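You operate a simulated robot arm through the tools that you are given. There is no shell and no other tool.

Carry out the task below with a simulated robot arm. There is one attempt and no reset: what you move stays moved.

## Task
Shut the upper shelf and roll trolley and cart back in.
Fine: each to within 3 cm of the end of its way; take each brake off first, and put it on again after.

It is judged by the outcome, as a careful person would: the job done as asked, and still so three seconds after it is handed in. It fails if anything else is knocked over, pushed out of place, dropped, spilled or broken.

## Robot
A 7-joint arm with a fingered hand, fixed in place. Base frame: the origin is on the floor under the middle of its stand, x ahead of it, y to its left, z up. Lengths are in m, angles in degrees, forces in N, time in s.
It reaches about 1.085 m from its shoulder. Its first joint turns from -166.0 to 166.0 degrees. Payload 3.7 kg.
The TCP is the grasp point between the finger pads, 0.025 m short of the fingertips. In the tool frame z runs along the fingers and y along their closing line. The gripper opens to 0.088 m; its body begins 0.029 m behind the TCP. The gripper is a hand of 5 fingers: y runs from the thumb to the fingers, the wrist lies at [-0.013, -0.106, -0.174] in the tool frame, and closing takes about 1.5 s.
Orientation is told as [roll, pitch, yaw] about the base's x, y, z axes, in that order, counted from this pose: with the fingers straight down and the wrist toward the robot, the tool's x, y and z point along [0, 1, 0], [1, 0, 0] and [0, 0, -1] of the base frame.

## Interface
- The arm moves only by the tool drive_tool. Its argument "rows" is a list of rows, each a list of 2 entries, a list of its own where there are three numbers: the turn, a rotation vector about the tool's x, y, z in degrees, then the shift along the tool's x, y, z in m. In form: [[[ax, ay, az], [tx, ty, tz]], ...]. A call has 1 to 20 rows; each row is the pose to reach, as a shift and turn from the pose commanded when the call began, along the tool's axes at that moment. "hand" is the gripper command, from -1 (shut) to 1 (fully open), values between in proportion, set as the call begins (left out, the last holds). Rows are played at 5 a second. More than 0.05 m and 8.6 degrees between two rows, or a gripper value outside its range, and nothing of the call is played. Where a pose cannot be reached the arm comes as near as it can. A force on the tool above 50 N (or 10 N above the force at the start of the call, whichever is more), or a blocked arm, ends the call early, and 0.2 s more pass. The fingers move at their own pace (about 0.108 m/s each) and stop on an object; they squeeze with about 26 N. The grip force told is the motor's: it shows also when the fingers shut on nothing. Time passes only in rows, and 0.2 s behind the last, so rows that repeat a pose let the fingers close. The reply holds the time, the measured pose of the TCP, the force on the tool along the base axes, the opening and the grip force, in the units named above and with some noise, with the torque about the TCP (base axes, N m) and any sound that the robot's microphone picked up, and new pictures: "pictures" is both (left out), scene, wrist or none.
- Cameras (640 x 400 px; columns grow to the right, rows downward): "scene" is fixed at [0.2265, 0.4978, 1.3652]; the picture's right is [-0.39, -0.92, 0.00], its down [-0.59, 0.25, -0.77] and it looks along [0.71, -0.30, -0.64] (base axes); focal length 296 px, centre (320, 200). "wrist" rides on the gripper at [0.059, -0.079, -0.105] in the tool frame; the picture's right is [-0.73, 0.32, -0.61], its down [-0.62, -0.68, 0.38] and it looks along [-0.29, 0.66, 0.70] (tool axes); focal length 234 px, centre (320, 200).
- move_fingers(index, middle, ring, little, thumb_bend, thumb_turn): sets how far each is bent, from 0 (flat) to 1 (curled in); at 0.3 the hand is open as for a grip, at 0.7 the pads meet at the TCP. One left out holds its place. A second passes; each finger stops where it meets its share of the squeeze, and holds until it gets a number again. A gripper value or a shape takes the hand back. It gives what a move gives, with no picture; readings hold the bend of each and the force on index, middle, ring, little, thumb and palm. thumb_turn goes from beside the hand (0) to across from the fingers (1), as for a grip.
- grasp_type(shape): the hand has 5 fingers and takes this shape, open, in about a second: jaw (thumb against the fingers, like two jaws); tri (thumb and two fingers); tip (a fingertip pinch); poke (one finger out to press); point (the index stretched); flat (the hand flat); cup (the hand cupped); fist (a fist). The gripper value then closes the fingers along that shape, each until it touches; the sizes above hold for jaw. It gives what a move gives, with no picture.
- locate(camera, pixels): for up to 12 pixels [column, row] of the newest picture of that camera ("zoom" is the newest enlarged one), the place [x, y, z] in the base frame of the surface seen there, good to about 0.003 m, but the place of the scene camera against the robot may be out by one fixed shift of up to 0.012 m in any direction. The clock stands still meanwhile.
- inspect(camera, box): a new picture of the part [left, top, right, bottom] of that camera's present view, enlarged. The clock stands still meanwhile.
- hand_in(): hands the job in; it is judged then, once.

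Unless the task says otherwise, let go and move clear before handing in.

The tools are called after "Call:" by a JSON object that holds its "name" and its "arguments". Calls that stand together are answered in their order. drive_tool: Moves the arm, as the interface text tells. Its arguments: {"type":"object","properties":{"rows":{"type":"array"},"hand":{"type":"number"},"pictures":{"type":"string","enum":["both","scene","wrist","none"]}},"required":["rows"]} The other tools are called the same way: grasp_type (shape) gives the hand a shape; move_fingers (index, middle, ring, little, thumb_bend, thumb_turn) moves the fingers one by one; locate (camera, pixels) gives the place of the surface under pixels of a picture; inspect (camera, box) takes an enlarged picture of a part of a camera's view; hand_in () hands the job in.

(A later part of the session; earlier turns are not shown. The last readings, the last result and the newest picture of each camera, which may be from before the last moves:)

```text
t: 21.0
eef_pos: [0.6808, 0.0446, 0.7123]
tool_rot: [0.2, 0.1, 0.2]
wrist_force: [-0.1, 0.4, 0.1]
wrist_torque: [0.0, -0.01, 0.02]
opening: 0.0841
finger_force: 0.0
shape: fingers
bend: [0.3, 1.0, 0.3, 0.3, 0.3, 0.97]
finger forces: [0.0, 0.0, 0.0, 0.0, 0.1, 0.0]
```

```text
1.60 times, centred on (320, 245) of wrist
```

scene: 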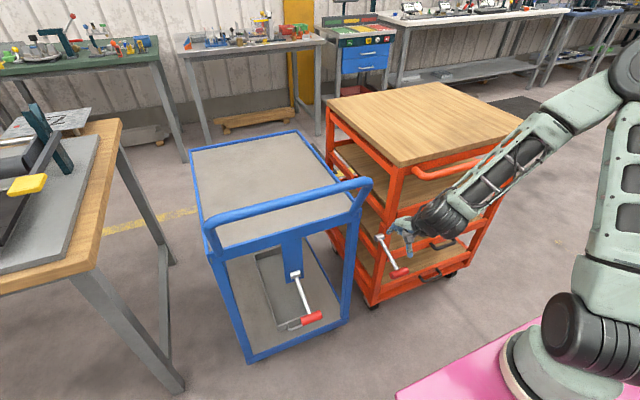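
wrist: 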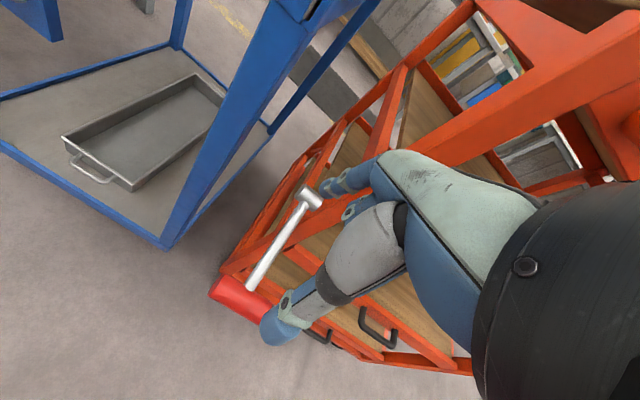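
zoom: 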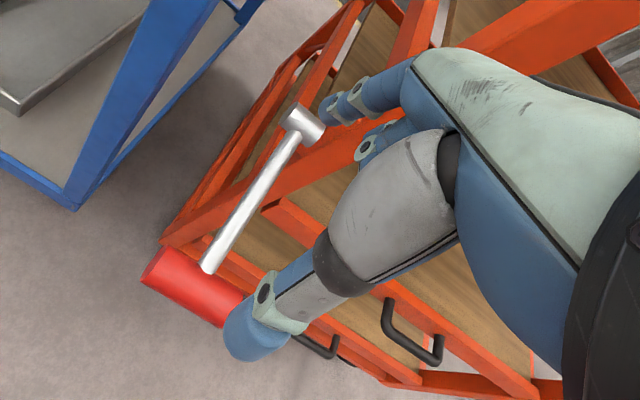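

The index lies about 6 mm left of the TCP and the middle about 12 mm right of it. A simpler grip is to open all fingers and put index and middle just right of the rod behind the T-grip's right half, with the hand pitched back about 30° so they hook under it. I'll set that up above the lever.

Call:
{"name": "grasp_type", "arguments": {"shape": "jaw"}}

Call:
{"name": "drive_tool", "arguments": {"rows": [[[7.5, 0, 0], [-0.01, 0.0, -0.005]], [[15, 0, 0], [-0.02, -0.005, -0.01]], [[22.5, 0, 0], [-0.03, -0.012, -0.01]], [[30, 0, 0], [-0.0385, -0.0185, -0.01]], [[30, 0, 0], [-0.0385, -0.0185, -0.01]]]}}

Call:
{"name": "inspect", "arguments": {"camera": "scene", "box": [360, 190, 450, 290]}}

Call:
{"name": "inspect", "arguments": {"camera": "wrist", "box": [200, 120, 440, 370]}}

```text
t: 21.9
eef_pos: [0.6804, 0.044, 0.7125]
tool_rot: [0.3, 0.0, 0.2]
wrist_force: [0.0, 1.0, -0.6]
wrist_torque: [0.02, -0.01, -0.03]
opening: 0.0877
finger_force: 0.1
shape: jaw
bend: [0.3, 0.3, 0.3, 0.3, 0.3, 0.97]
finger forces: [0.0, 0.0, 0.0, 0.0, 0.0, 0.1]
```

```text
t: 23.1
eef_pos: [0.663, 0.0036, 0.7227]
tool_rot: [0.4, 29.9, 0.4]
wrist_force: [-0.3, 0.6, 0.2]
wrist_torque: [0.04, 0.0, -0.03]
opening: 0.0876
finger_force: 0.1
shape: jaw
bend: [0.3, 0.3, 0.3, 0.3, 0.3, 0.97]
finger forces: [0.1, 0.0, 0.0, 0.0, 0.1, 0.1]
```

scene: 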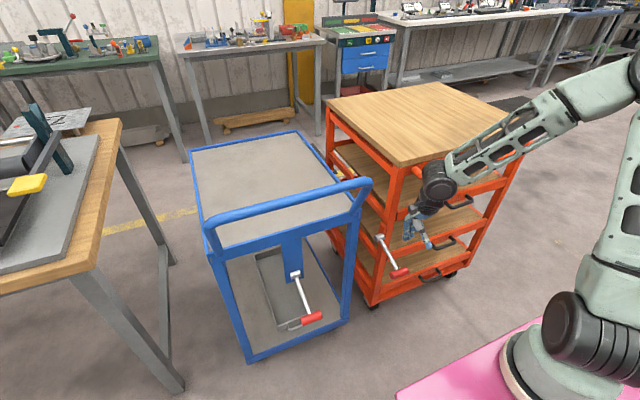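
wrist: 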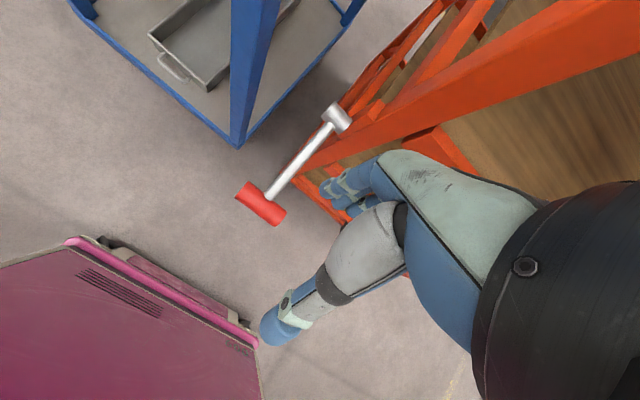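

```text
4.00 times, centred on (405, 240) of scene
```

zoom: 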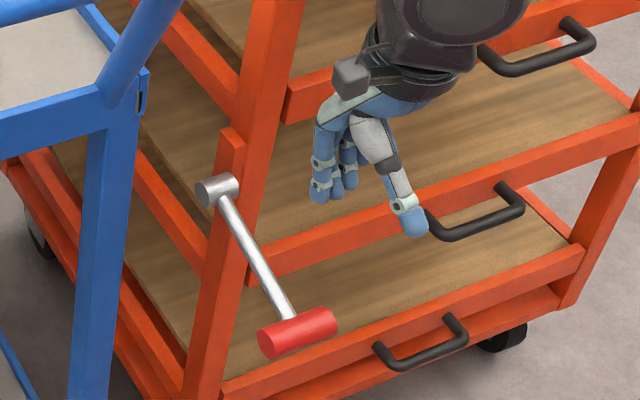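

```text
1.60 times, centred on (320, 245) of wrist
```

zoom: 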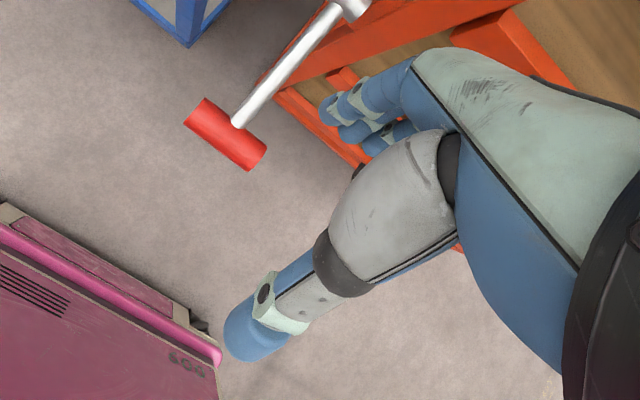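

The hand is now pitched with the fingers pointing down, index tip at zoom (320,198) and thumb tip at (416,230). I'll measure them before lowering.

Call:
{"name": "locate", "arguments": {"camera": "wrist", "pixels": [[325, 190], [335, 200], [355, 214], [350, 178], [268, 335], [285, 305], [260, 205], [275, 218], [245, 192], [337, 117], [300, 160], [275, 190]]}}

Call:
{"name": "locate", "arguments": {"camera": "scene", "pixels": [[405, 238], [410, 237], [429, 247], [408, 225], [427, 240]]}}

```text
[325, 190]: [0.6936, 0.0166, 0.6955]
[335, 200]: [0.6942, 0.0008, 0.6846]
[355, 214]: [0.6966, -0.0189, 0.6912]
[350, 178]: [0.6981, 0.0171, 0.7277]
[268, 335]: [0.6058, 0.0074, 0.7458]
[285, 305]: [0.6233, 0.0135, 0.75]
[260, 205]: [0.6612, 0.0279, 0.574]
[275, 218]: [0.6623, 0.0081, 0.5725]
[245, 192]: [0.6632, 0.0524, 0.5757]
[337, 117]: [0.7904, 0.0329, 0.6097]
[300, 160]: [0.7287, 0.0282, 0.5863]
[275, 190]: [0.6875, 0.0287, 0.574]
```

```text
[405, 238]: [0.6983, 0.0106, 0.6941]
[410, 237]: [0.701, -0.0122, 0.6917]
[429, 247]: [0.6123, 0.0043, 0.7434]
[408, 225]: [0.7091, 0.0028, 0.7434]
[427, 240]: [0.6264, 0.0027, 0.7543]
```

Index spans y≈0.001–0.017 and the rod starts at y≈0.022, so lowering straight down puts index behind the T-grip's right half. I'll descend 15.5 cm so the tips pass just below the grip.

Call:
{"name": "drive_tool", "arguments": {"rows": [[[0, 0, 0], [0, 0.02, 0.03464]], [[0, 0, 0], [0, 0.04, 0.06928]], [[0, 0, 0], [0, 0.055, 0.09526]], [[0, 0, 0], [0, 0.065, 0.11258]], [[0, 0, 0], [0, 0.0725, 0.12557]], [[0, 0, 0], [0, 0.0775, 0.13423]]]}}

Call:
{"name": "inspect", "arguments": {"camera": "scene", "box": [360, 210, 450, 300]}}

Call:
{"name": "inspect", "arguments": {"camera": "wrist", "box": [200, 120, 440, 370]}}

```text
t: 24.5
eef_pos: [0.6624, 0.0041, 0.5655]
tool_rot: [0.3, 29.8, 0.4]
wrist_force: [0.8, 0.2, 0.2]
wrist_torque: [-0.02, 0.0, 0.0]
opening: 0.088
finger_force: 0.0
shape: jaw
bend: [0.3, 0.3, 0.3, 0.3, 0.3, 0.97]
finger forces: [0.1, 0.0, 0.0, 0.0, 0.0, 0.1]
```

scene: 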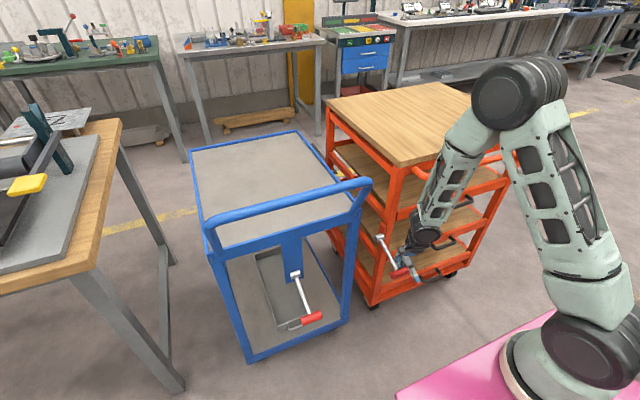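
wrist: 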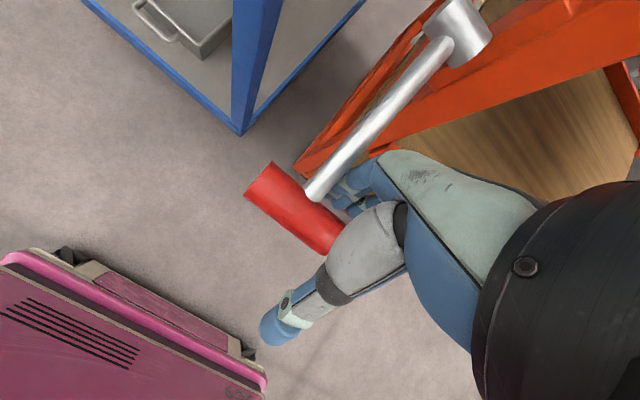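

```text
4.44 times, centred on (405, 255) of scene
```

zoom: 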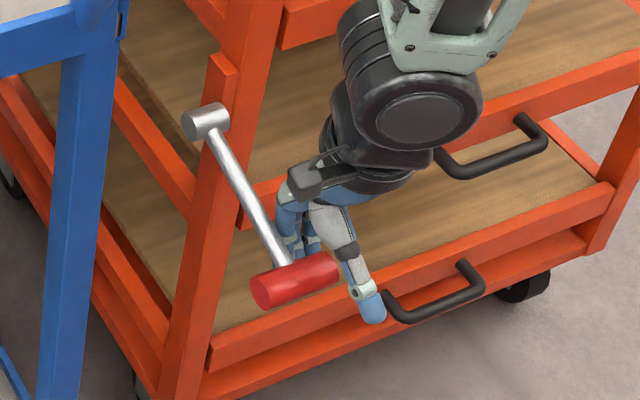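

```text
1.60 times, centred on (320, 245) of wrist
```

zoom: 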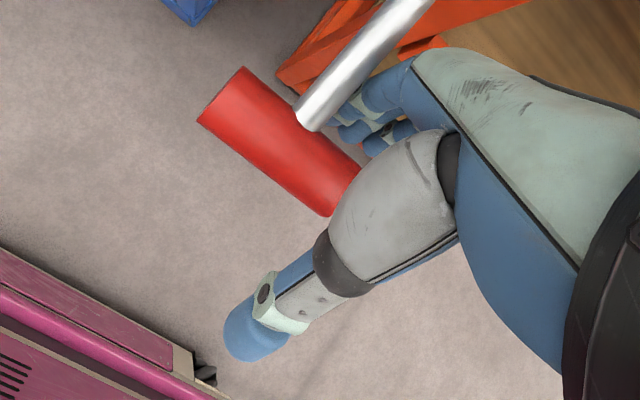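

The T-grip now sits between thumb (zoom 370,300) and fingers (295,240), with the rod just left of the index. I'll close the hand on it.

Call:
{"name": "drive_tool", "arguments": {"rows": [[[0, 0, 0], [0, 0, 0]], [[0, 0, 0], [0, 0, 0]], [[0, 0, 0], [0, 0, 0]], [[0, 0, 0], [0, 0, 0]], [[0, 0, 0], [0, 0, 0]], [[0, 0, 0], [0, 0, 0]], [[0, 0, 0], [0, 0, 0]], [[0, 0, 0], [0, 0, 0]]], "hand": -1}}

Call:
{"name": "inspect", "arguments": {"camera": "scene", "box": [360, 210, 450, 300]}}

Call:
{"name": "inspect", "arguments": {"camera": "wrist", "box": [200, 120, 440, 370]}}

```text
t: 26.3
eef_pos: [0.6613, 0.0041, 0.5667]
tool_rot: [0.3, 30.0, 0.4]
wrist_force: [-21.1, -3.1, -8.5]
wrist_torque: [-0.08, 0.14, -0.03]
opening: 0.011
finger_force: 25.8
shape: jaw
bend: [0.74, 0.72, 0.66, 0.65, 0.74, 1.0]
finger forces: [11.1, 5.2, 0.0, 0.0, 28.2, 0.1]
```

scene: 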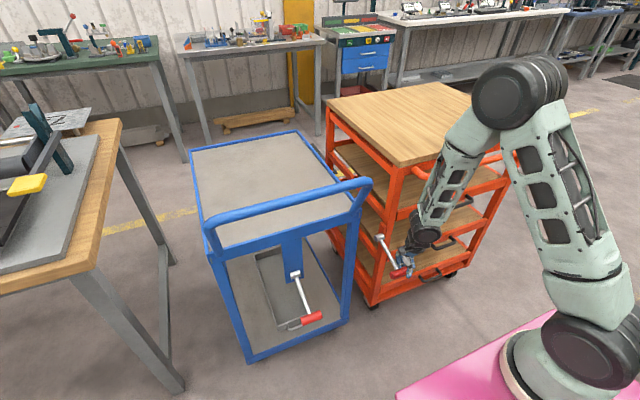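
wrist: 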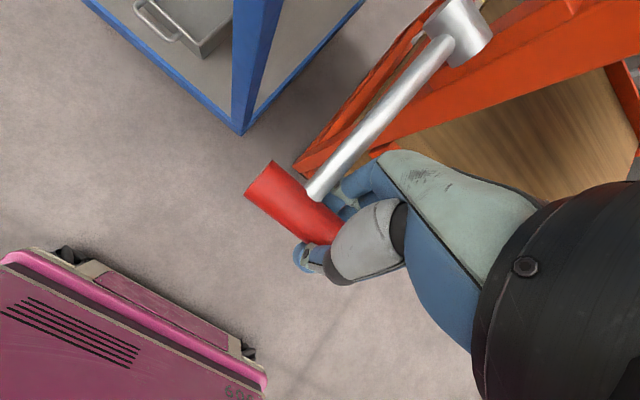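

```text
4.44 times, centred on (405, 255) of scene
```

zoom: 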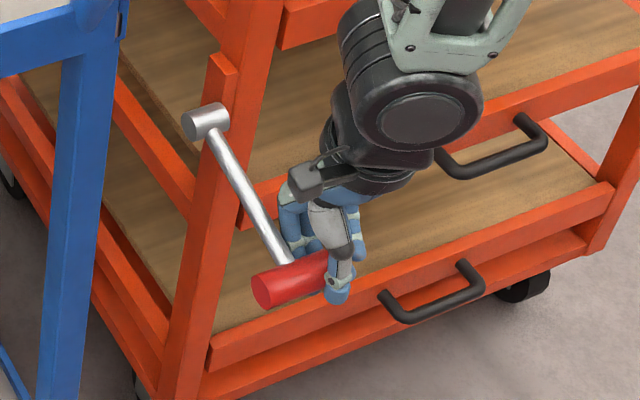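

```text
1.60 times, centred on (320, 245) of wrist
```

zoom: 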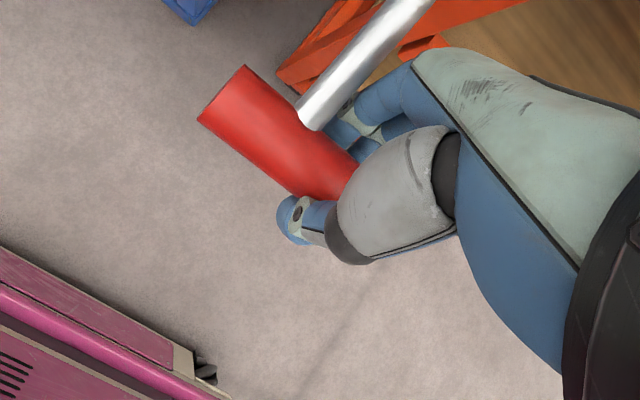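

The grip has the T-grip (index 11 N, thumb 28 N). I'll lift it along its arc about the hub, up to level first, and watch the force.

Call:
{"name": "drive_tool", "arguments": {"rows": [[[0, 0, 0], [0, -0.0074, -0.0068]], [[0, 0, 0], [0, -0.0138, -0.014]], [[0, 0, 0], [0, -0.0213, -0.0238]], [[0, 0, 0], [0, -0.0278, -0.0342]]]}}

Call:
{"name": "inspect", "arguments": {"camera": "scene", "box": [360, 200, 450, 290]}}

```text
t: 27.3
eef_pos: [0.6564, 0.0036, 0.6104]
tool_rot: [0.4, 29.5, 0.4]
wrist_force: [2.6, -3.8, -1.4]
wrist_torque: [-0.11, 0.07, -0.09]
opening: 0.0123
finger_force: 26.4
shape: jaw
bend: [0.75, 0.73, 0.66, 0.65, 0.78, 1.0]
finger forces: [17.8, 5.1, 0.1, 0.0, 16.4, 0.0]
```

scene: 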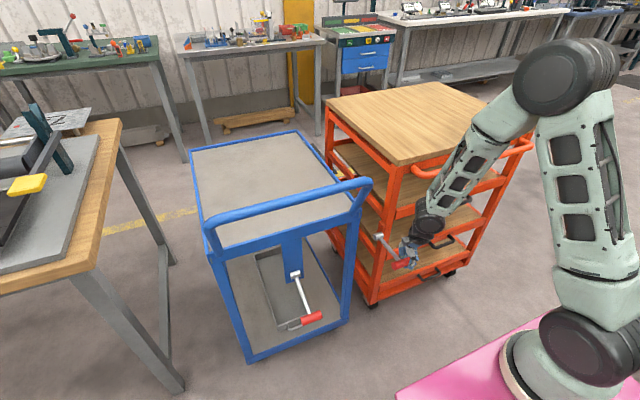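
wrist: 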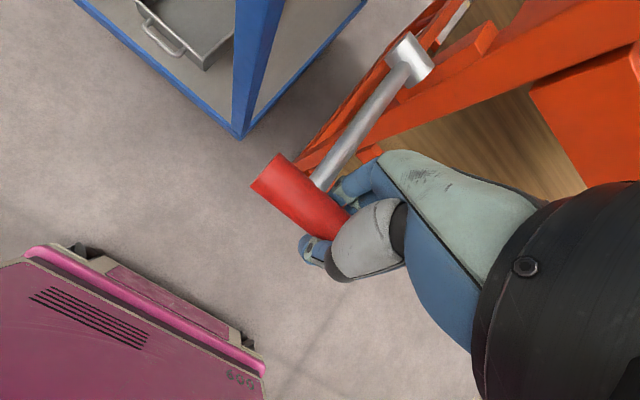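

```text
4.44 times, centred on (405, 245) of scene
```

zoom: 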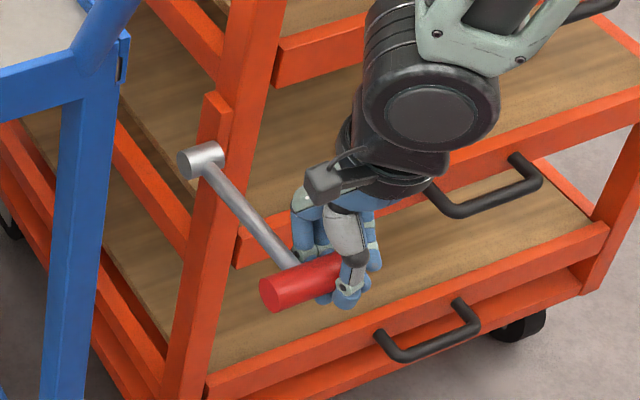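

The lever lifts easily with the hand. Before going on up I'll check how near my wrist joint (zoom 430,105) is to the cart's bar.

Call:
{"name": "locate", "arguments": {"camera": "zoom", "pixels": [[430, 110], [490, 90], [395, 30], [440, 20], [380, 80], [400, 175], [500, 30], [530, 0], [560, 10], [205, 160], [270, 290], [325, 185]]}}

Call:
{"name": "inspect", "arguments": {"camera": "scene", "box": [380, 100, 560, 260]}}

```text
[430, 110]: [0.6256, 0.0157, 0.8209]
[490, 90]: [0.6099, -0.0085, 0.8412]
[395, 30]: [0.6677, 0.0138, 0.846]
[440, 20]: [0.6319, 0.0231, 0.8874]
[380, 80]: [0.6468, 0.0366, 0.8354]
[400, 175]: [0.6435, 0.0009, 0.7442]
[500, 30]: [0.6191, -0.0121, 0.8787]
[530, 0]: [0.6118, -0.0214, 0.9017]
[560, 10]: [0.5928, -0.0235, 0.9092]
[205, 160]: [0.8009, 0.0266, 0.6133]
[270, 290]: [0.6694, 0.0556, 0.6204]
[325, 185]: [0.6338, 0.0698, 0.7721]
```

```text
2.50 times, centred on (470, 180) of scene
```

zoom: 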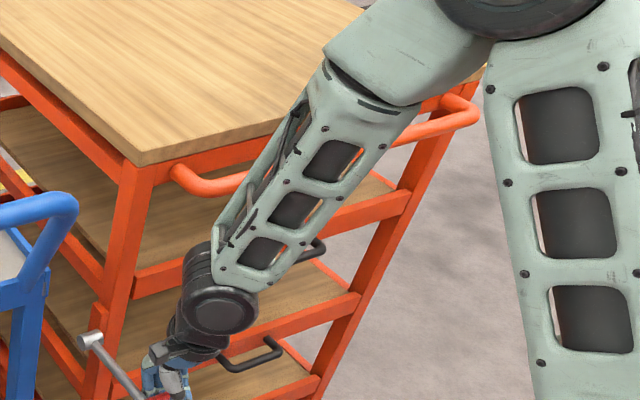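

The wrist joint stays at x≲0.68, clear of the cart's bar at 0.745. I'll continue the lift along the arc.

Call:
{"name": "drive_tool", "arguments": {"rows": [[[0, 0, 0], [0, -0.0045, -0.0088]], [[0, 0, 0], [0, -0.0086, -0.0176]], [[0, 0, 0], [0, -0.0118, -0.0268]], [[0, 0, 0], [0, -0.0146, -0.0361]], [[0, 0, 0], [0, -0.0165, -0.0457]], [[0, 0, 0], [0, -0.018, -0.0553]]]}}

Call:
{"name": "inspect", "arguments": {"camera": "scene", "box": [360, 190, 450, 280]}}

```text
t: 28.5
eef_pos: [0.6588, 0.0019, 0.6527]
tool_rot: [0.1, 30.7, 0.2]
wrist_force: [0.6, 1.0, -36.3]
wrist_torque: [-0.21, 0.46, -0.06]
opening: 0.011
finger_force: 26.4
shape: jaw
bend: [0.74, 0.73, 0.66, 0.65, 0.77, 1.0]
finger forces: [27.9, 4.0, 0.0, 0.1, 18.0, 0.1]
stopped in row 5: the force on the tool passed its limit at 57 N (the readings are from after the stop); the commanded pose is now the measured one
```

scene: 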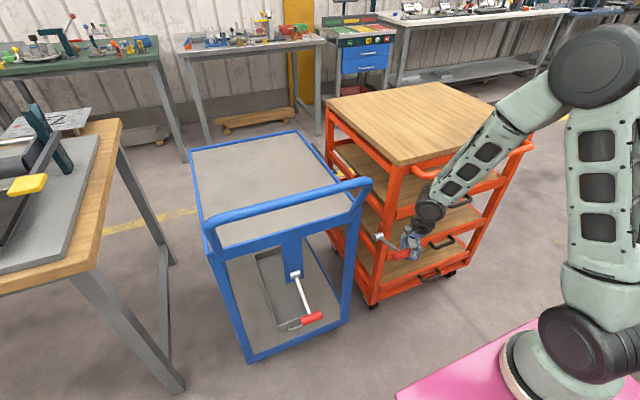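
wrist: 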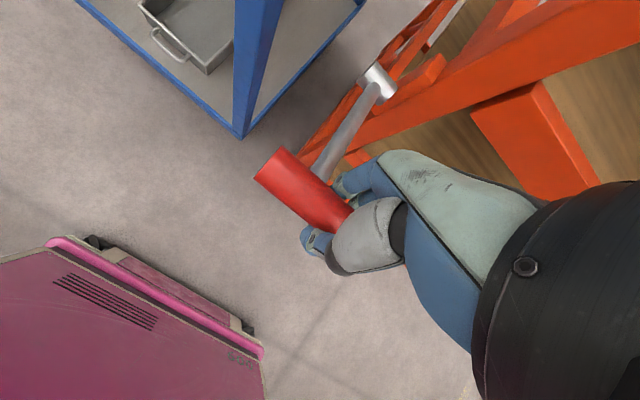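

```text
4.44 times, centred on (405, 235) of scene
```

zoom: 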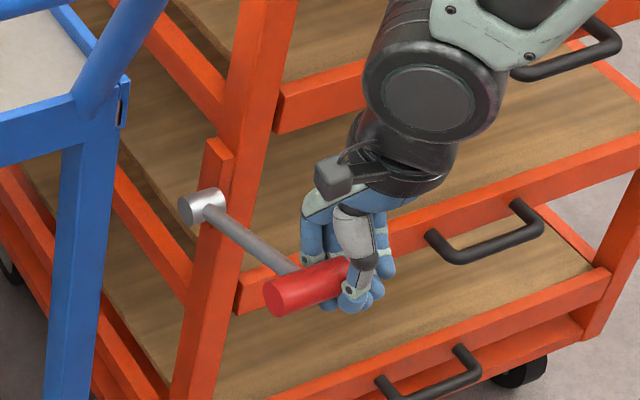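

The lever came up to a firm stop at about 18° above level (57 N upward), so it has gone from its lower end to its upper end. I'll open the hand and see if it stays.

Call:
{"name": "drive_tool", "arguments": {"rows": [[[0, 0, 0], [0, 0, 0.002]], [[0, 0, 0], [0, 0, 0.003]], [[0, 0, 0], [0, 0, 0.003]], [[0, 0, 0], [0, 0, 0.003]], [[0, 0, 0], [0, 0, 0.003]], [[0, 0, 0], [0, 0, 0.003]]], "hand": 1}}

Call:
{"name": "inspect", "arguments": {"camera": "scene", "box": [360, 190, 450, 280]}}

Call:
{"name": "inspect", "arguments": {"camera": "wrist", "box": [200, 100, 440, 350]}}

```text
t: 29.9
eef_pos: [0.6572, 0.0027, 0.6506]
tool_rot: [0.2, 30.3, 0.4]
wrist_force: [0.5, 0.7, -1.0]
wrist_torque: [-0.01, -0.01, -0.03]
opening: 0.0877
finger_force: 0.0
shape: jaw
bend: [0.3, 0.3, 0.3, 0.3, 0.3, 0.98]
finger forces: [0.0, 0.0, 0.0, 0.0, 0.1, 0.0]
```

scene: 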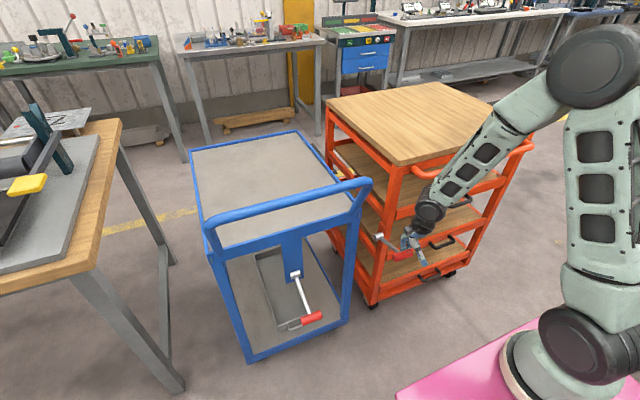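
wrist: 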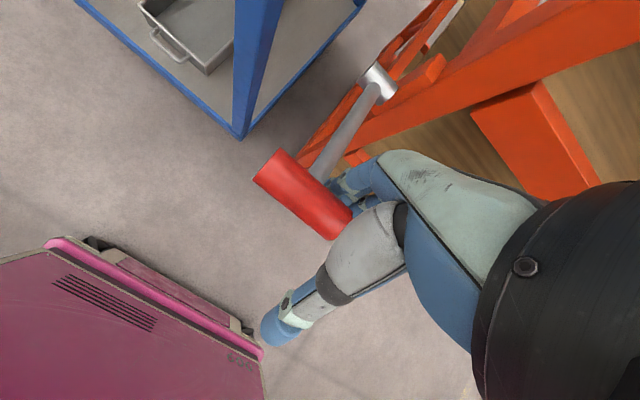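

```text
4.44 times, centred on (405, 235) of scene
```

zoom: 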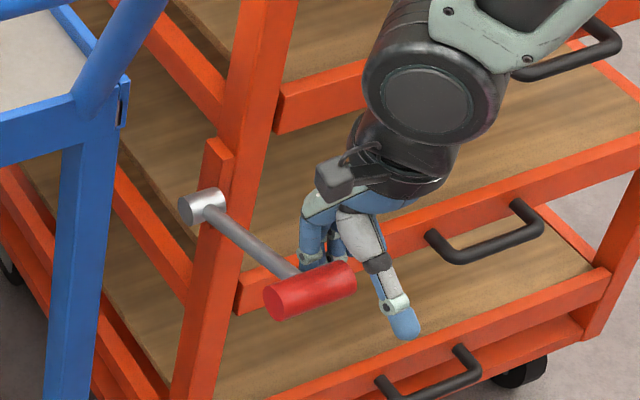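

```text
1.60 times, centred on (320, 225) of wrist
```

zoom: 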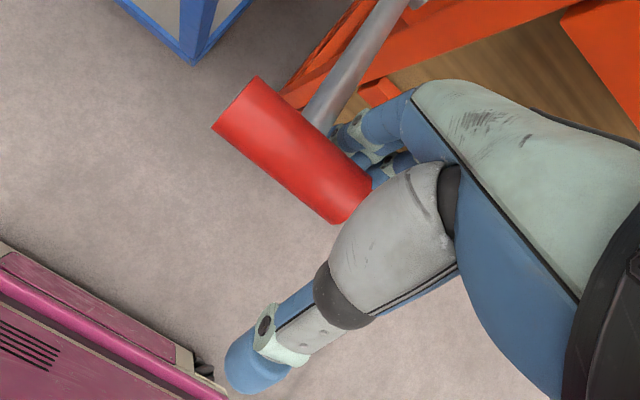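

The lever stays up by itself. I'll lift the hand straight off it, level it again and move across to in front of the cart's bar.

Call:
{"name": "drive_tool", "arguments": {"rows": [[[0, 0, 0], [0, -0.02, -0.0346]], [[0, 0, 0], [0, -0.04, -0.0693]], [[0, 0, 0], [0, -0.06, -0.1039]], [[0, 0, 0], [0, -0.0887, -0.1336]], [[0, 0, 0], [0, -0.1173, -0.1632]], [[-7.5, 0, 0], [-0.03, -0.1173, -0.1632]], [[-15, 0, 0], [-0.07, -0.1173, -0.1632]], [[-22.5, 0, 0], [-0.11, -0.1173, -0.1632]], [[-30.3, 0, 0], [-0.15, -0.1173, -0.1632]], [[-30.3, 0, 0], [-0.19, -0.1173, -0.1632]], [[-30.3, 0, 0], [-0.23, -0.1173, -0.1632]], [[-30.3, 0, 0], [-0.265, -0.1173, -0.1632]]]}}

Call:
{"name": "grasp_type", "arguments": {"shape": "fist"}}

Call:
{"name": "inspect", "arguments": {"camera": "scene", "box": [340, 100, 560, 300]}}

```text
t: 32.5
eef_pos: [0.6389, -0.2624, 0.8499]
tool_rot: [0.1, 0.1, 0.2]
wrist_force: [-0.1, -0.3, 0.2]
wrist_torque: [0.0, 0.0, 0.0]
opening: 0.0878
finger_force: 0.1
shape: jaw
bend: [0.3, 0.3, 0.3, 0.3, 0.3, 0.98]
finger forces: [0.0, 0.0, 0.0, 0.0, 0.0, 0.0]
```

scene: 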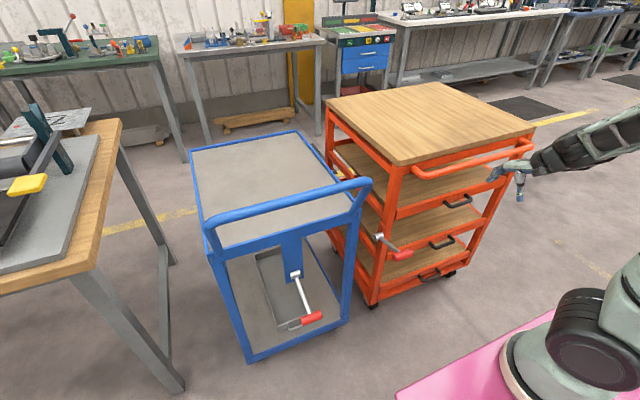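
wrist: 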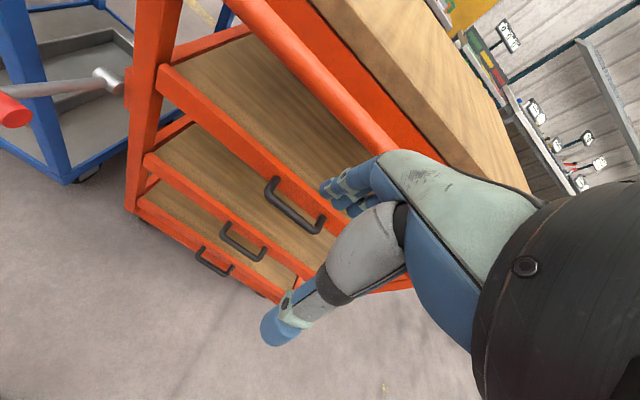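

```text
t: 33.4
eef_pos: [0.6379, -0.2626, 0.8513]
tool_rot: [0.1, 0.1, 0.2]
wrist_force: [-0.3, -0.8, -0.4]
wrist_torque: [-0.01, -0.03, 0.01]
opening: 0.0
finger_force: 0.0
shape: fist
bend: [1.0, 1.0, 1.0, 1.0, 0.86, 0.85]
finger forces: [0.0, 0.0, 0.1, 0.1, 0.0, 0.0]
```

```text
2.00 times, centred on (450, 200) of scene
```

zoom: 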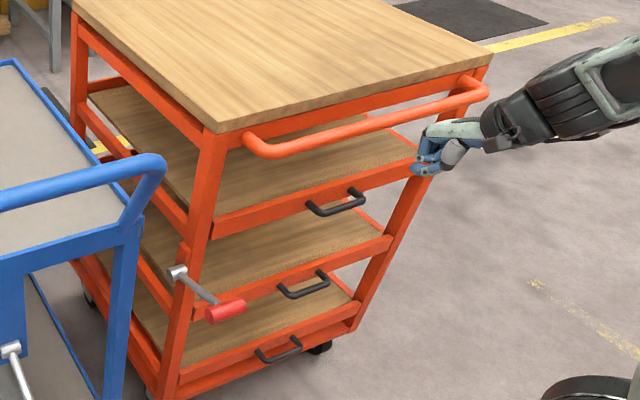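

The cart's lever is up (zoom 210,300) and the fist is in front of its bar at (455,95). I'll lower the fist to bar height and advance slowly until it rolls.

Call:
{"name": "drive_tool", "arguments": {"rows": [[[0, 0, 0], [0, 0.02, 0.012]], [[0, 0, 0], [0, 0.045, 0.021]], [[0, 0, 0], [0, 0.065, 0.021]], [[0, 0, 0], [0, 0.075, 0.021]], [[0, 0, 0], [0, 0.083, 0.021]], [[0, 0, 0], [0, 0.091, 0.021]], [[0, 0, 0], [0, 0.099, 0.021]], [[0, 0, 0], [0, 0.107, 0.021]]]}}

Call:
{"name": "inspect", "arguments": {"camera": "scene", "box": [340, 60, 560, 260]}}

Call:
{"name": "locate", "arguments": {"camera": "scene", "pixels": [[470, 162], [402, 215], [395, 180], [415, 172], [350, 97], [440, 84]]}}

```text
t: 35.2
eef_pos: [0.7462, -0.2626, 0.8285]
tool_rot: [0.2, 0.1, 0.2]
wrist_force: [0.2, 0.1, -0.1]
wrist_torque: [0.02, 0.01, -0.01]
opening: 0.0
finger_force: 0.0
shape: fist
bend: [1.0, 1.0, 1.0, 1.0, 0.86, 0.85]
finger forces: [0.0, 0.0, 0.1, 0.0, 0.1, 0.0]
```

scene: 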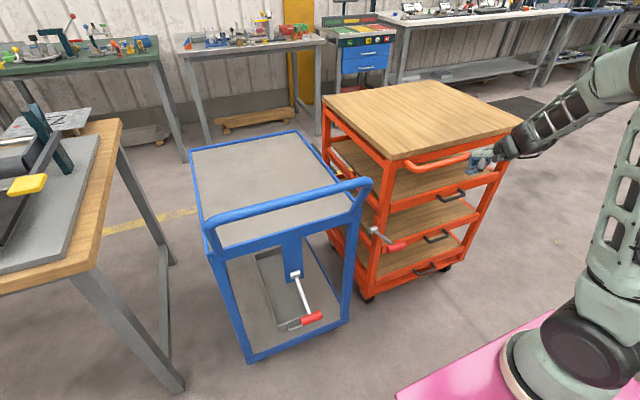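
wrist: 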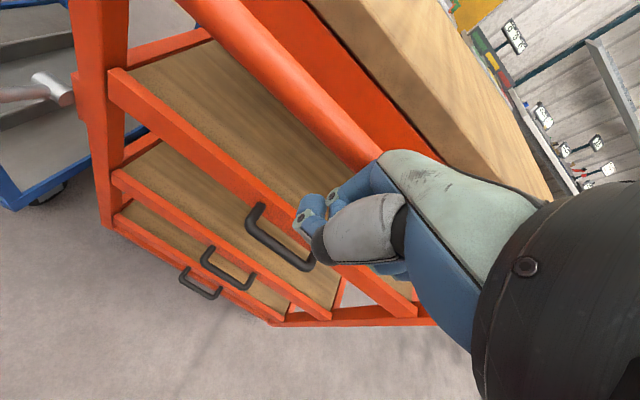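

```text
2.00 times, centred on (450, 160) of scene
```

zoom: 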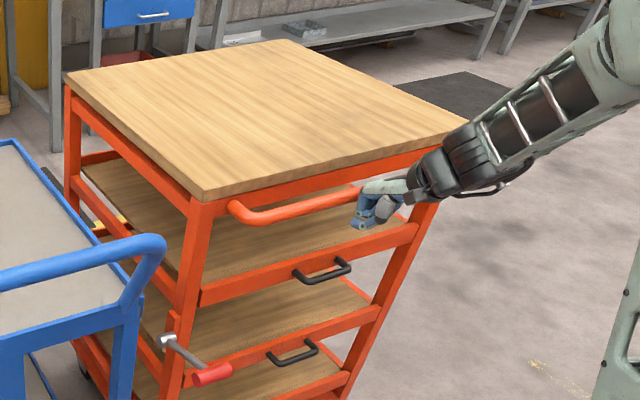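

```text
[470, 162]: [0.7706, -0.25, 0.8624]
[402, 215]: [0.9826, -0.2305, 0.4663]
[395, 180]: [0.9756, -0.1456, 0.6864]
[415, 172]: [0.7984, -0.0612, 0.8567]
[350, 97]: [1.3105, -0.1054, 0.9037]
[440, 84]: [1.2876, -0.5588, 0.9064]
```

The cart has rolled with almost no force, so the brake really is off. I'll measure where it is now.

Call:
{"name": "locate", "arguments": {"camera": "zoom", "pixels": [[240, 213], [300, 207], [340, 199], [203, 196], [200, 215], [215, 373], [172, 345], [205, 295], [325, 268], [295, 360], [75, 75], [285, 42]]}}

```text
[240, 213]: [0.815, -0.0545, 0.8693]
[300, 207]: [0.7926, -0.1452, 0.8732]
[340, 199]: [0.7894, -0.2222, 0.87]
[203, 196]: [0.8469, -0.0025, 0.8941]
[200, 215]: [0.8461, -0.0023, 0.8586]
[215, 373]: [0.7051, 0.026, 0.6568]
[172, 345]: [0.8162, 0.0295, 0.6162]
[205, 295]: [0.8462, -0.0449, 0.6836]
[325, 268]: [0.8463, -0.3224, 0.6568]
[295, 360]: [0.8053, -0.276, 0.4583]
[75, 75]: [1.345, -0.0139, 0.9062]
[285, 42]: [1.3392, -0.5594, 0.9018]
```

The cart has moved 4 cm (front at x 0.846) and rolls freely. I'll keep pushing gently at about 5 cm/s, staying ready for the end stop.

Call:
{"name": "drive_tool", "arguments": {"rows": [[[0, 0, 0], [0, 0.01, 0]], [[0, 0, 0], [0, 0.02, 0]], [[0, 0, 0], [0, 0.03, 0]], [[0, 0, 0], [0, 0.04, 0]], [[0, 0, 0], [0, 0.05, 0]], [[0, 0, 0], [0, 0.06, 0]], [[0, 0, 0], [0, 0.07, 0]], [[0, 0, 0], [0, 0.08, 0]], [[0, 0, 0], [0, 0.09, 0]], [[0, 0, 0], [0, 0.1, 0]]]}}

Call:
{"name": "inspect", "arguments": {"camera": "scene", "box": [320, 60, 540, 260]}}

```text
t: 37.4
eef_pos: [0.8491, -0.262, 0.8286]
tool_rot: [0.1, 0.1, 0.2]
wrist_force: [0.6, 0.6, 0.4]
wrist_torque: [0.02, 0.02, -0.02]
opening: 0.0
finger_force: 0.2
shape: fist
bend: [1.0, 1.0, 1.0, 1.0, 0.86, 0.85]
finger forces: [0.0, 0.1, 0.1, 0.0, 0.0, 0.1]
```

scene: 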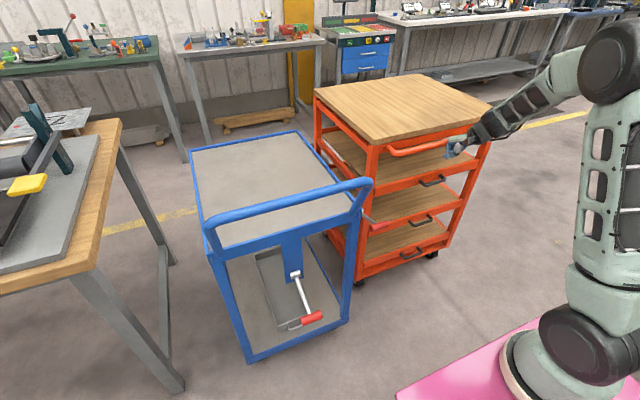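
wrist: 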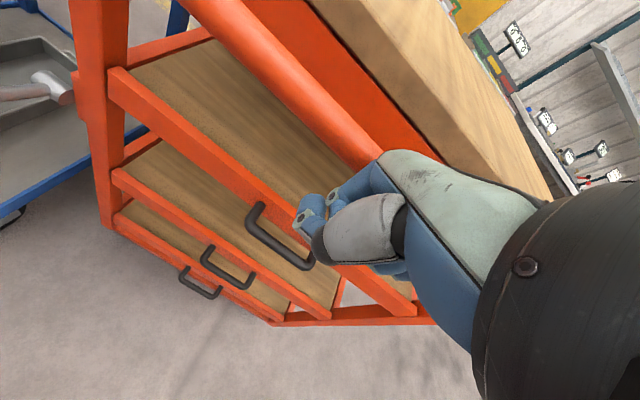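

```text
2.00 times, centred on (430, 160) of scene
```

zoom: 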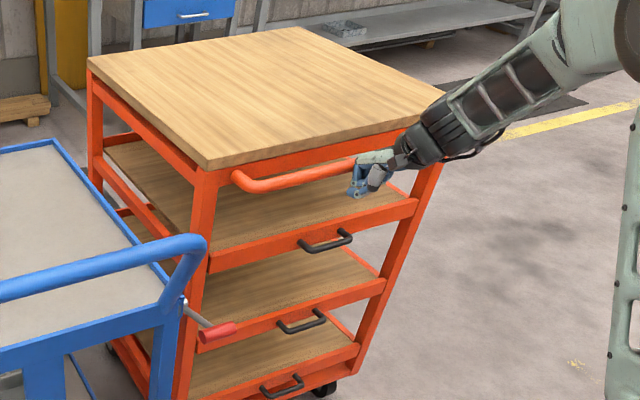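

The cart keeps rolling freely (TCP x 0.849, no resistance). I'll push on in the same gentle steps.

Call:
{"name": "drive_tool", "arguments": {"rows": [[[0, 0, 0], [0, 0.01, 0]], [[0, 0, 0], [0, 0.02, 0]], [[0, 0, 0], [0, 0.03, 0]], [[0, 0, 0], [0, 0.04, 0]], [[0, 0, 0], [0, 0.05, 0]], [[0, 0, 0], [0, 0.06, 0]], [[0, 0, 0], [0, 0.07, 0]], [[0, 0, 0], [0, 0.08, 0]]]}}

Call:
{"name": "inspect", "arguments": {"camera": "scene", "box": [300, 60, 520, 260]}}

```text
t: 39.2
eef_pos: [0.9276, -0.2594, 0.8277]
tool_rot: [0.2, 0.0, 0.2]
wrist_force: [-0.1, 0.2, 0.1]
wrist_torque: [0.0, 0.0, 0.0]
opening: 0.0
finger_force: 0.0
shape: fist
bend: [1.0, 1.0, 1.0, 1.0, 0.86, 0.85]
finger forces: [0.1, 0.0, 0.0, 0.0, 0.0, 0.0]
```

scene: 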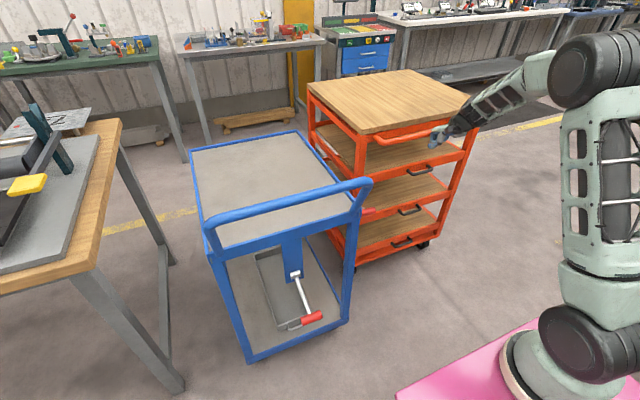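
wrist: 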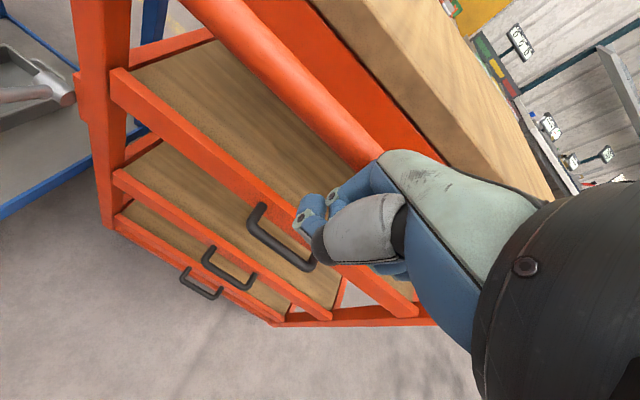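

```text
2.00 times, centred on (410, 160) of scene
```

zoom: 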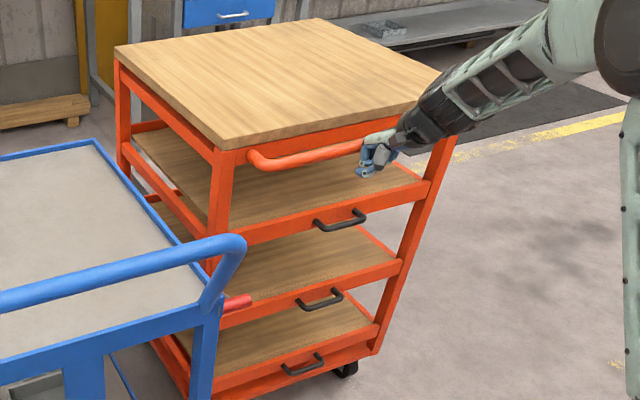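

Still free at TCP x 0.928. I'll continue in small steps toward the end stop.

Call:
{"name": "drive_tool", "arguments": {"rows": [[[0, 0, 0], [0, 0.008, 0]], [[0, 0, 0], [0, 0.016, 0]], [[0, 0, 0], [0, 0.024, 0]], [[0, 0, 0], [0, 0.032, 0]], [[0, 0, 0], [0, 0.04, 0]], [[0, 0, 0], [0, 0.048, 0]], [[0, 0, 0], [0, 0.056, 0]]]}}

Call:
{"name": "inspect", "arguments": {"camera": "scene", "box": [300, 60, 520, 260]}}

```text
t: 40.1
eef_pos: [0.9523, -0.2625, 0.8301]
tool_rot: [0.3, 0.4, 0.3]
wrist_force: [-33.9, 6.1, 11.7]
wrist_torque: [-0.28, -1.43, 0.0]
opening: 0.0806
finger_force: 0.1
shape: fist
bend: [1.0, 1.0, 1.0, 1.0, 0.86, 0.85]
finger forces: [7.4, 29.1, 0.0, 0.0, 0.0, 0.0]
stopped in row 4: the force on the tool passed its limit at 62 N (the readings are from after the stop); the commanded pose is now the measured one
```

scene: 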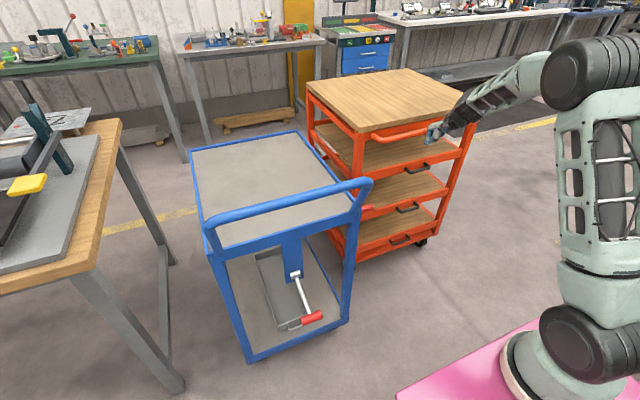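
wrist: 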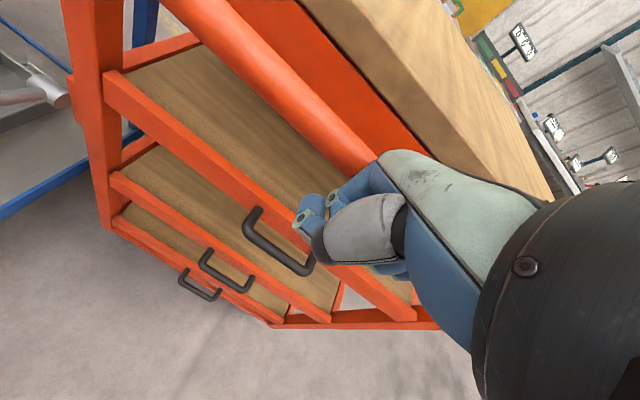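

```text
2.00 times, centred on (410, 160) of scene
```

zoom: 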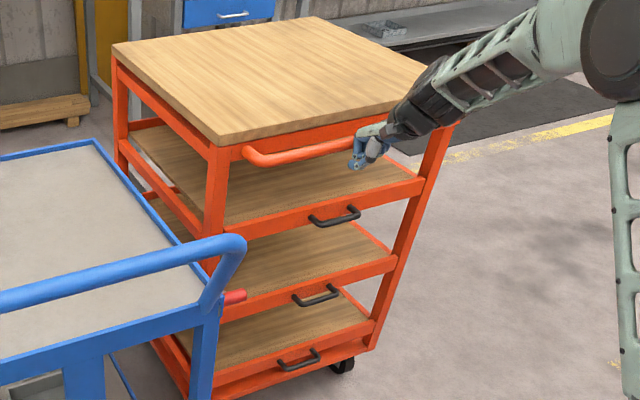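

The cart met a firm stop at TCP x 0.952 (62 N). I'll measure the cart's and shelf's positions now.

Call:
{"name": "locate", "arguments": {"camera": "zoom", "pixels": [[219, 142], [215, 165], [250, 155], [310, 150], [250, 232], [350, 200], [270, 305], [236, 296], [280, 385], [118, 55]]}}

Call:
{"name": "locate", "arguments": {"camera": "wrist", "pixels": [[60, 95], [20, 97], [200, 130], [150, 110], [90, 100], [280, 60]]}}

```text
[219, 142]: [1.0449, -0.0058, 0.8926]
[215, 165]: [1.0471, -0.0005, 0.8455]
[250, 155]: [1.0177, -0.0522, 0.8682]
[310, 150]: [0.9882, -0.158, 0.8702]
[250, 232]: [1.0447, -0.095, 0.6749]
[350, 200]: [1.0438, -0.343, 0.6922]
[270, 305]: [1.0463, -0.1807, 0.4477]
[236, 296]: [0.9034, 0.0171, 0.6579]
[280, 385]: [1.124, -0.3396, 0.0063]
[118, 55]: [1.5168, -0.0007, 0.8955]
```

```text
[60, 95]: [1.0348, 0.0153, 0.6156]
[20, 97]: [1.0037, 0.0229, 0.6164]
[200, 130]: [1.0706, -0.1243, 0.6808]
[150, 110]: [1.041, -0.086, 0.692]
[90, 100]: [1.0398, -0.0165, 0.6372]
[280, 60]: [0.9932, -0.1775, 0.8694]
```

The cart is in: its front moved 0.24 m to x 1.046, and the shelf front (1.044) is still flush. I'll back off the bar, go left above the brake lever (T-grip now about (0.902, 0.029, 0.65)) and press it down.

Call:
{"name": "drive_tool", "arguments": {"rows": [[[0, 0, 0], [0, -0.02, 0]], [[0, 0, 0], [0, -0.05, 0]], [[0, 0, 0], [0.02, -0.06, 0]], [[0, 0, 0], [0.06, -0.06, 0]], [[0, 0, 0], [0.1, -0.06, 0]], [[0, 0, 0], [0.14, -0.06, 0]], [[0, 0, 0], [0.18, -0.06, 0]], [[0, 0, 0], [0.22, -0.058, 0]], [[0, 0, 0], [0.255, -0.055, 0.0]], [[0, 0, 0], [0.28, -0.052, 0.01]]]}}

Call:
{"name": "inspect", "arguments": {"camera": "scene", "box": [320, 90, 500, 260]}}

```text
t: 42.4
eef_pos: [0.9012, 0.0167, 0.8178]
tool_rot: [0.4, 0.4, 0.2]
wrist_force: [-0.9, -0.3, 0.7]
wrist_torque: [-0.03, 0.0, 0.03]
opening: 0.0804
finger_force: 0.0
shape: fist
bend: [1.0, 1.0, 1.0, 1.0, 0.86, 0.85]
finger forces: [0.0, 0.0, 0.0, 0.1, 0.0, 0.0]
```

scene: 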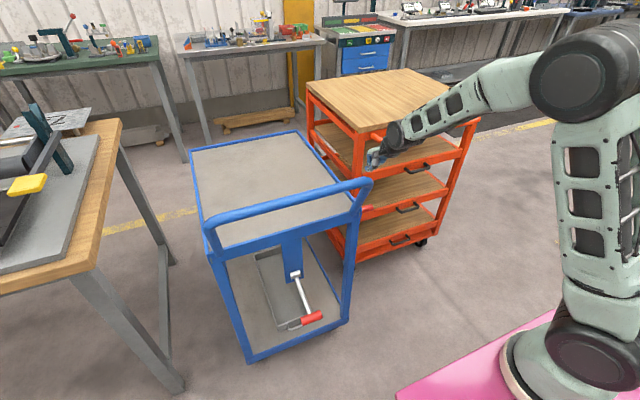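
wrist: 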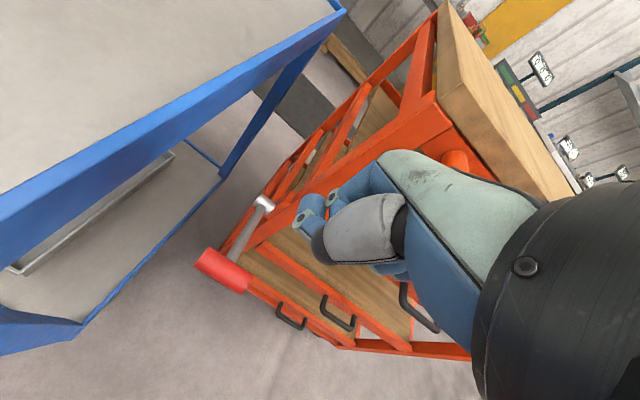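

```text
2.35 times, centred on (410, 175) of scene
```

zoom: 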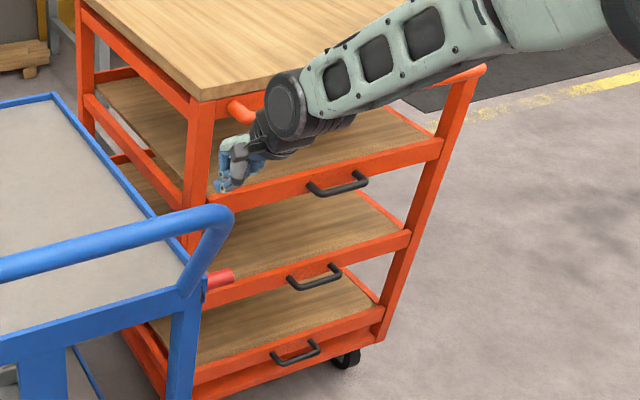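

The wrist view shows the raised lever (red grip at 222,270, hub at 263,204). I'll locate it, then descend onto it.

Call:
{"name": "locate", "arguments": {"camera": "wrist", "pixels": [[222, 270], [205, 262], [240, 280], [263, 204], [245, 230], [70, 320], [300, 60], [345, 5]]}}

Call:
{"name": "locate", "arguments": {"camera": "zoom", "pixels": [[203, 95], [195, 120], [240, 185], [285, 95], [300, 130], [235, 155]]}}

```text
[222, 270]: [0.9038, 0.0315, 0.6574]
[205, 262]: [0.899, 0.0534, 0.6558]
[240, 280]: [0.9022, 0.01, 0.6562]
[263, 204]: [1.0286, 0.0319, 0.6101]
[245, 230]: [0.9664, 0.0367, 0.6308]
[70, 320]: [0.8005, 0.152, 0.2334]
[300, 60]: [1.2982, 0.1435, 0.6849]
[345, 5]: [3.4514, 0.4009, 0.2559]
```

```text
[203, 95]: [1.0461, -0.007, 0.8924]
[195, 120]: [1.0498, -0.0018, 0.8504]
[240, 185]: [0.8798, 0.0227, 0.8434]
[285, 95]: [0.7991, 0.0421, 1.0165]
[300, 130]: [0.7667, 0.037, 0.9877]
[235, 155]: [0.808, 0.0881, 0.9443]
```

The cart is still at 1.046 and the lever top is at z≈0.66. I'll go down to it quickly, then press slowly through its 36° travel.

Call:
{"name": "drive_tool", "arguments": {"rows": [[[0, 0, 0], [0.004, 0, 0.04]], [[0, 0, 0], [0.006, 0, 0.08]], [[0, 0, 0], [0.006, 0, 0.12]], [[0, 0, 0], [0.006, 0, 0.15]], [[0, 0, 0], [0.006, 0, 0.165]], [[0, 0, 0], [0.006, 0, 0.175]], [[0, 0, 0], [0.006, 0, 0.185]], [[0, 0, 0], [0.006, 0, 0.195]]]}}

Call:
{"name": "inspect", "arguments": {"camera": "scene", "box": [320, 150, 440, 260]}}

```text
t: 44.1
eef_pos: [0.9001, 0.0238, 0.6259]
tool_rot: [0.2, 0.4, 0.3]
wrist_force: [0.3, -1.0, 0.0]
wrist_torque: [0.02, 0.0, 0.01]
opening: 0.0805
finger_force: 0.1
shape: fist
bend: [1.0, 1.0, 1.0, 1.0, 0.86, 0.85]
finger forces: [0.0, 0.1, 0.1, 0.1, 0.0, 0.0]
```

scene: 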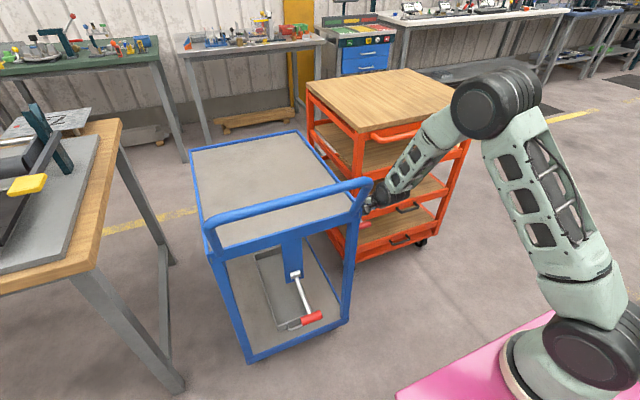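
wrist: 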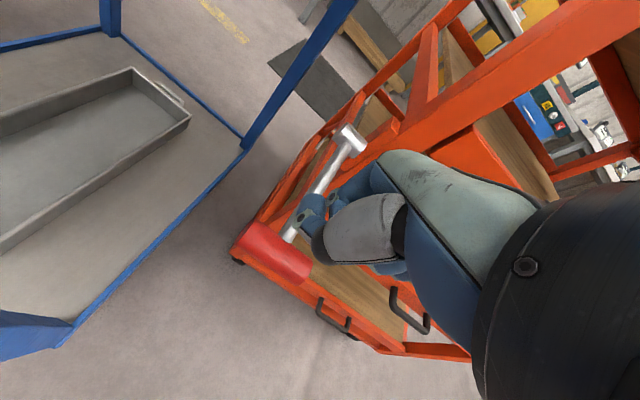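

```text
3.64 times, centred on (380, 205) of scene
```

zoom: 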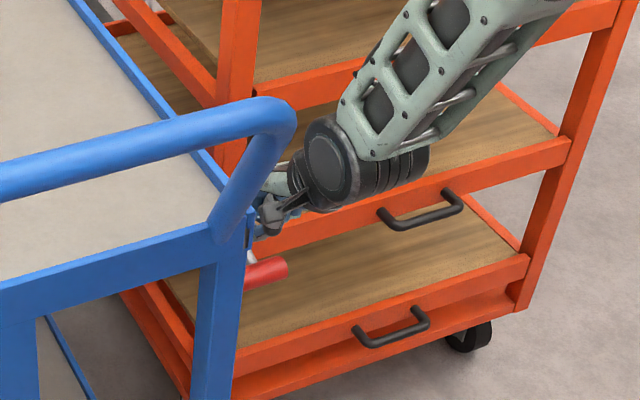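

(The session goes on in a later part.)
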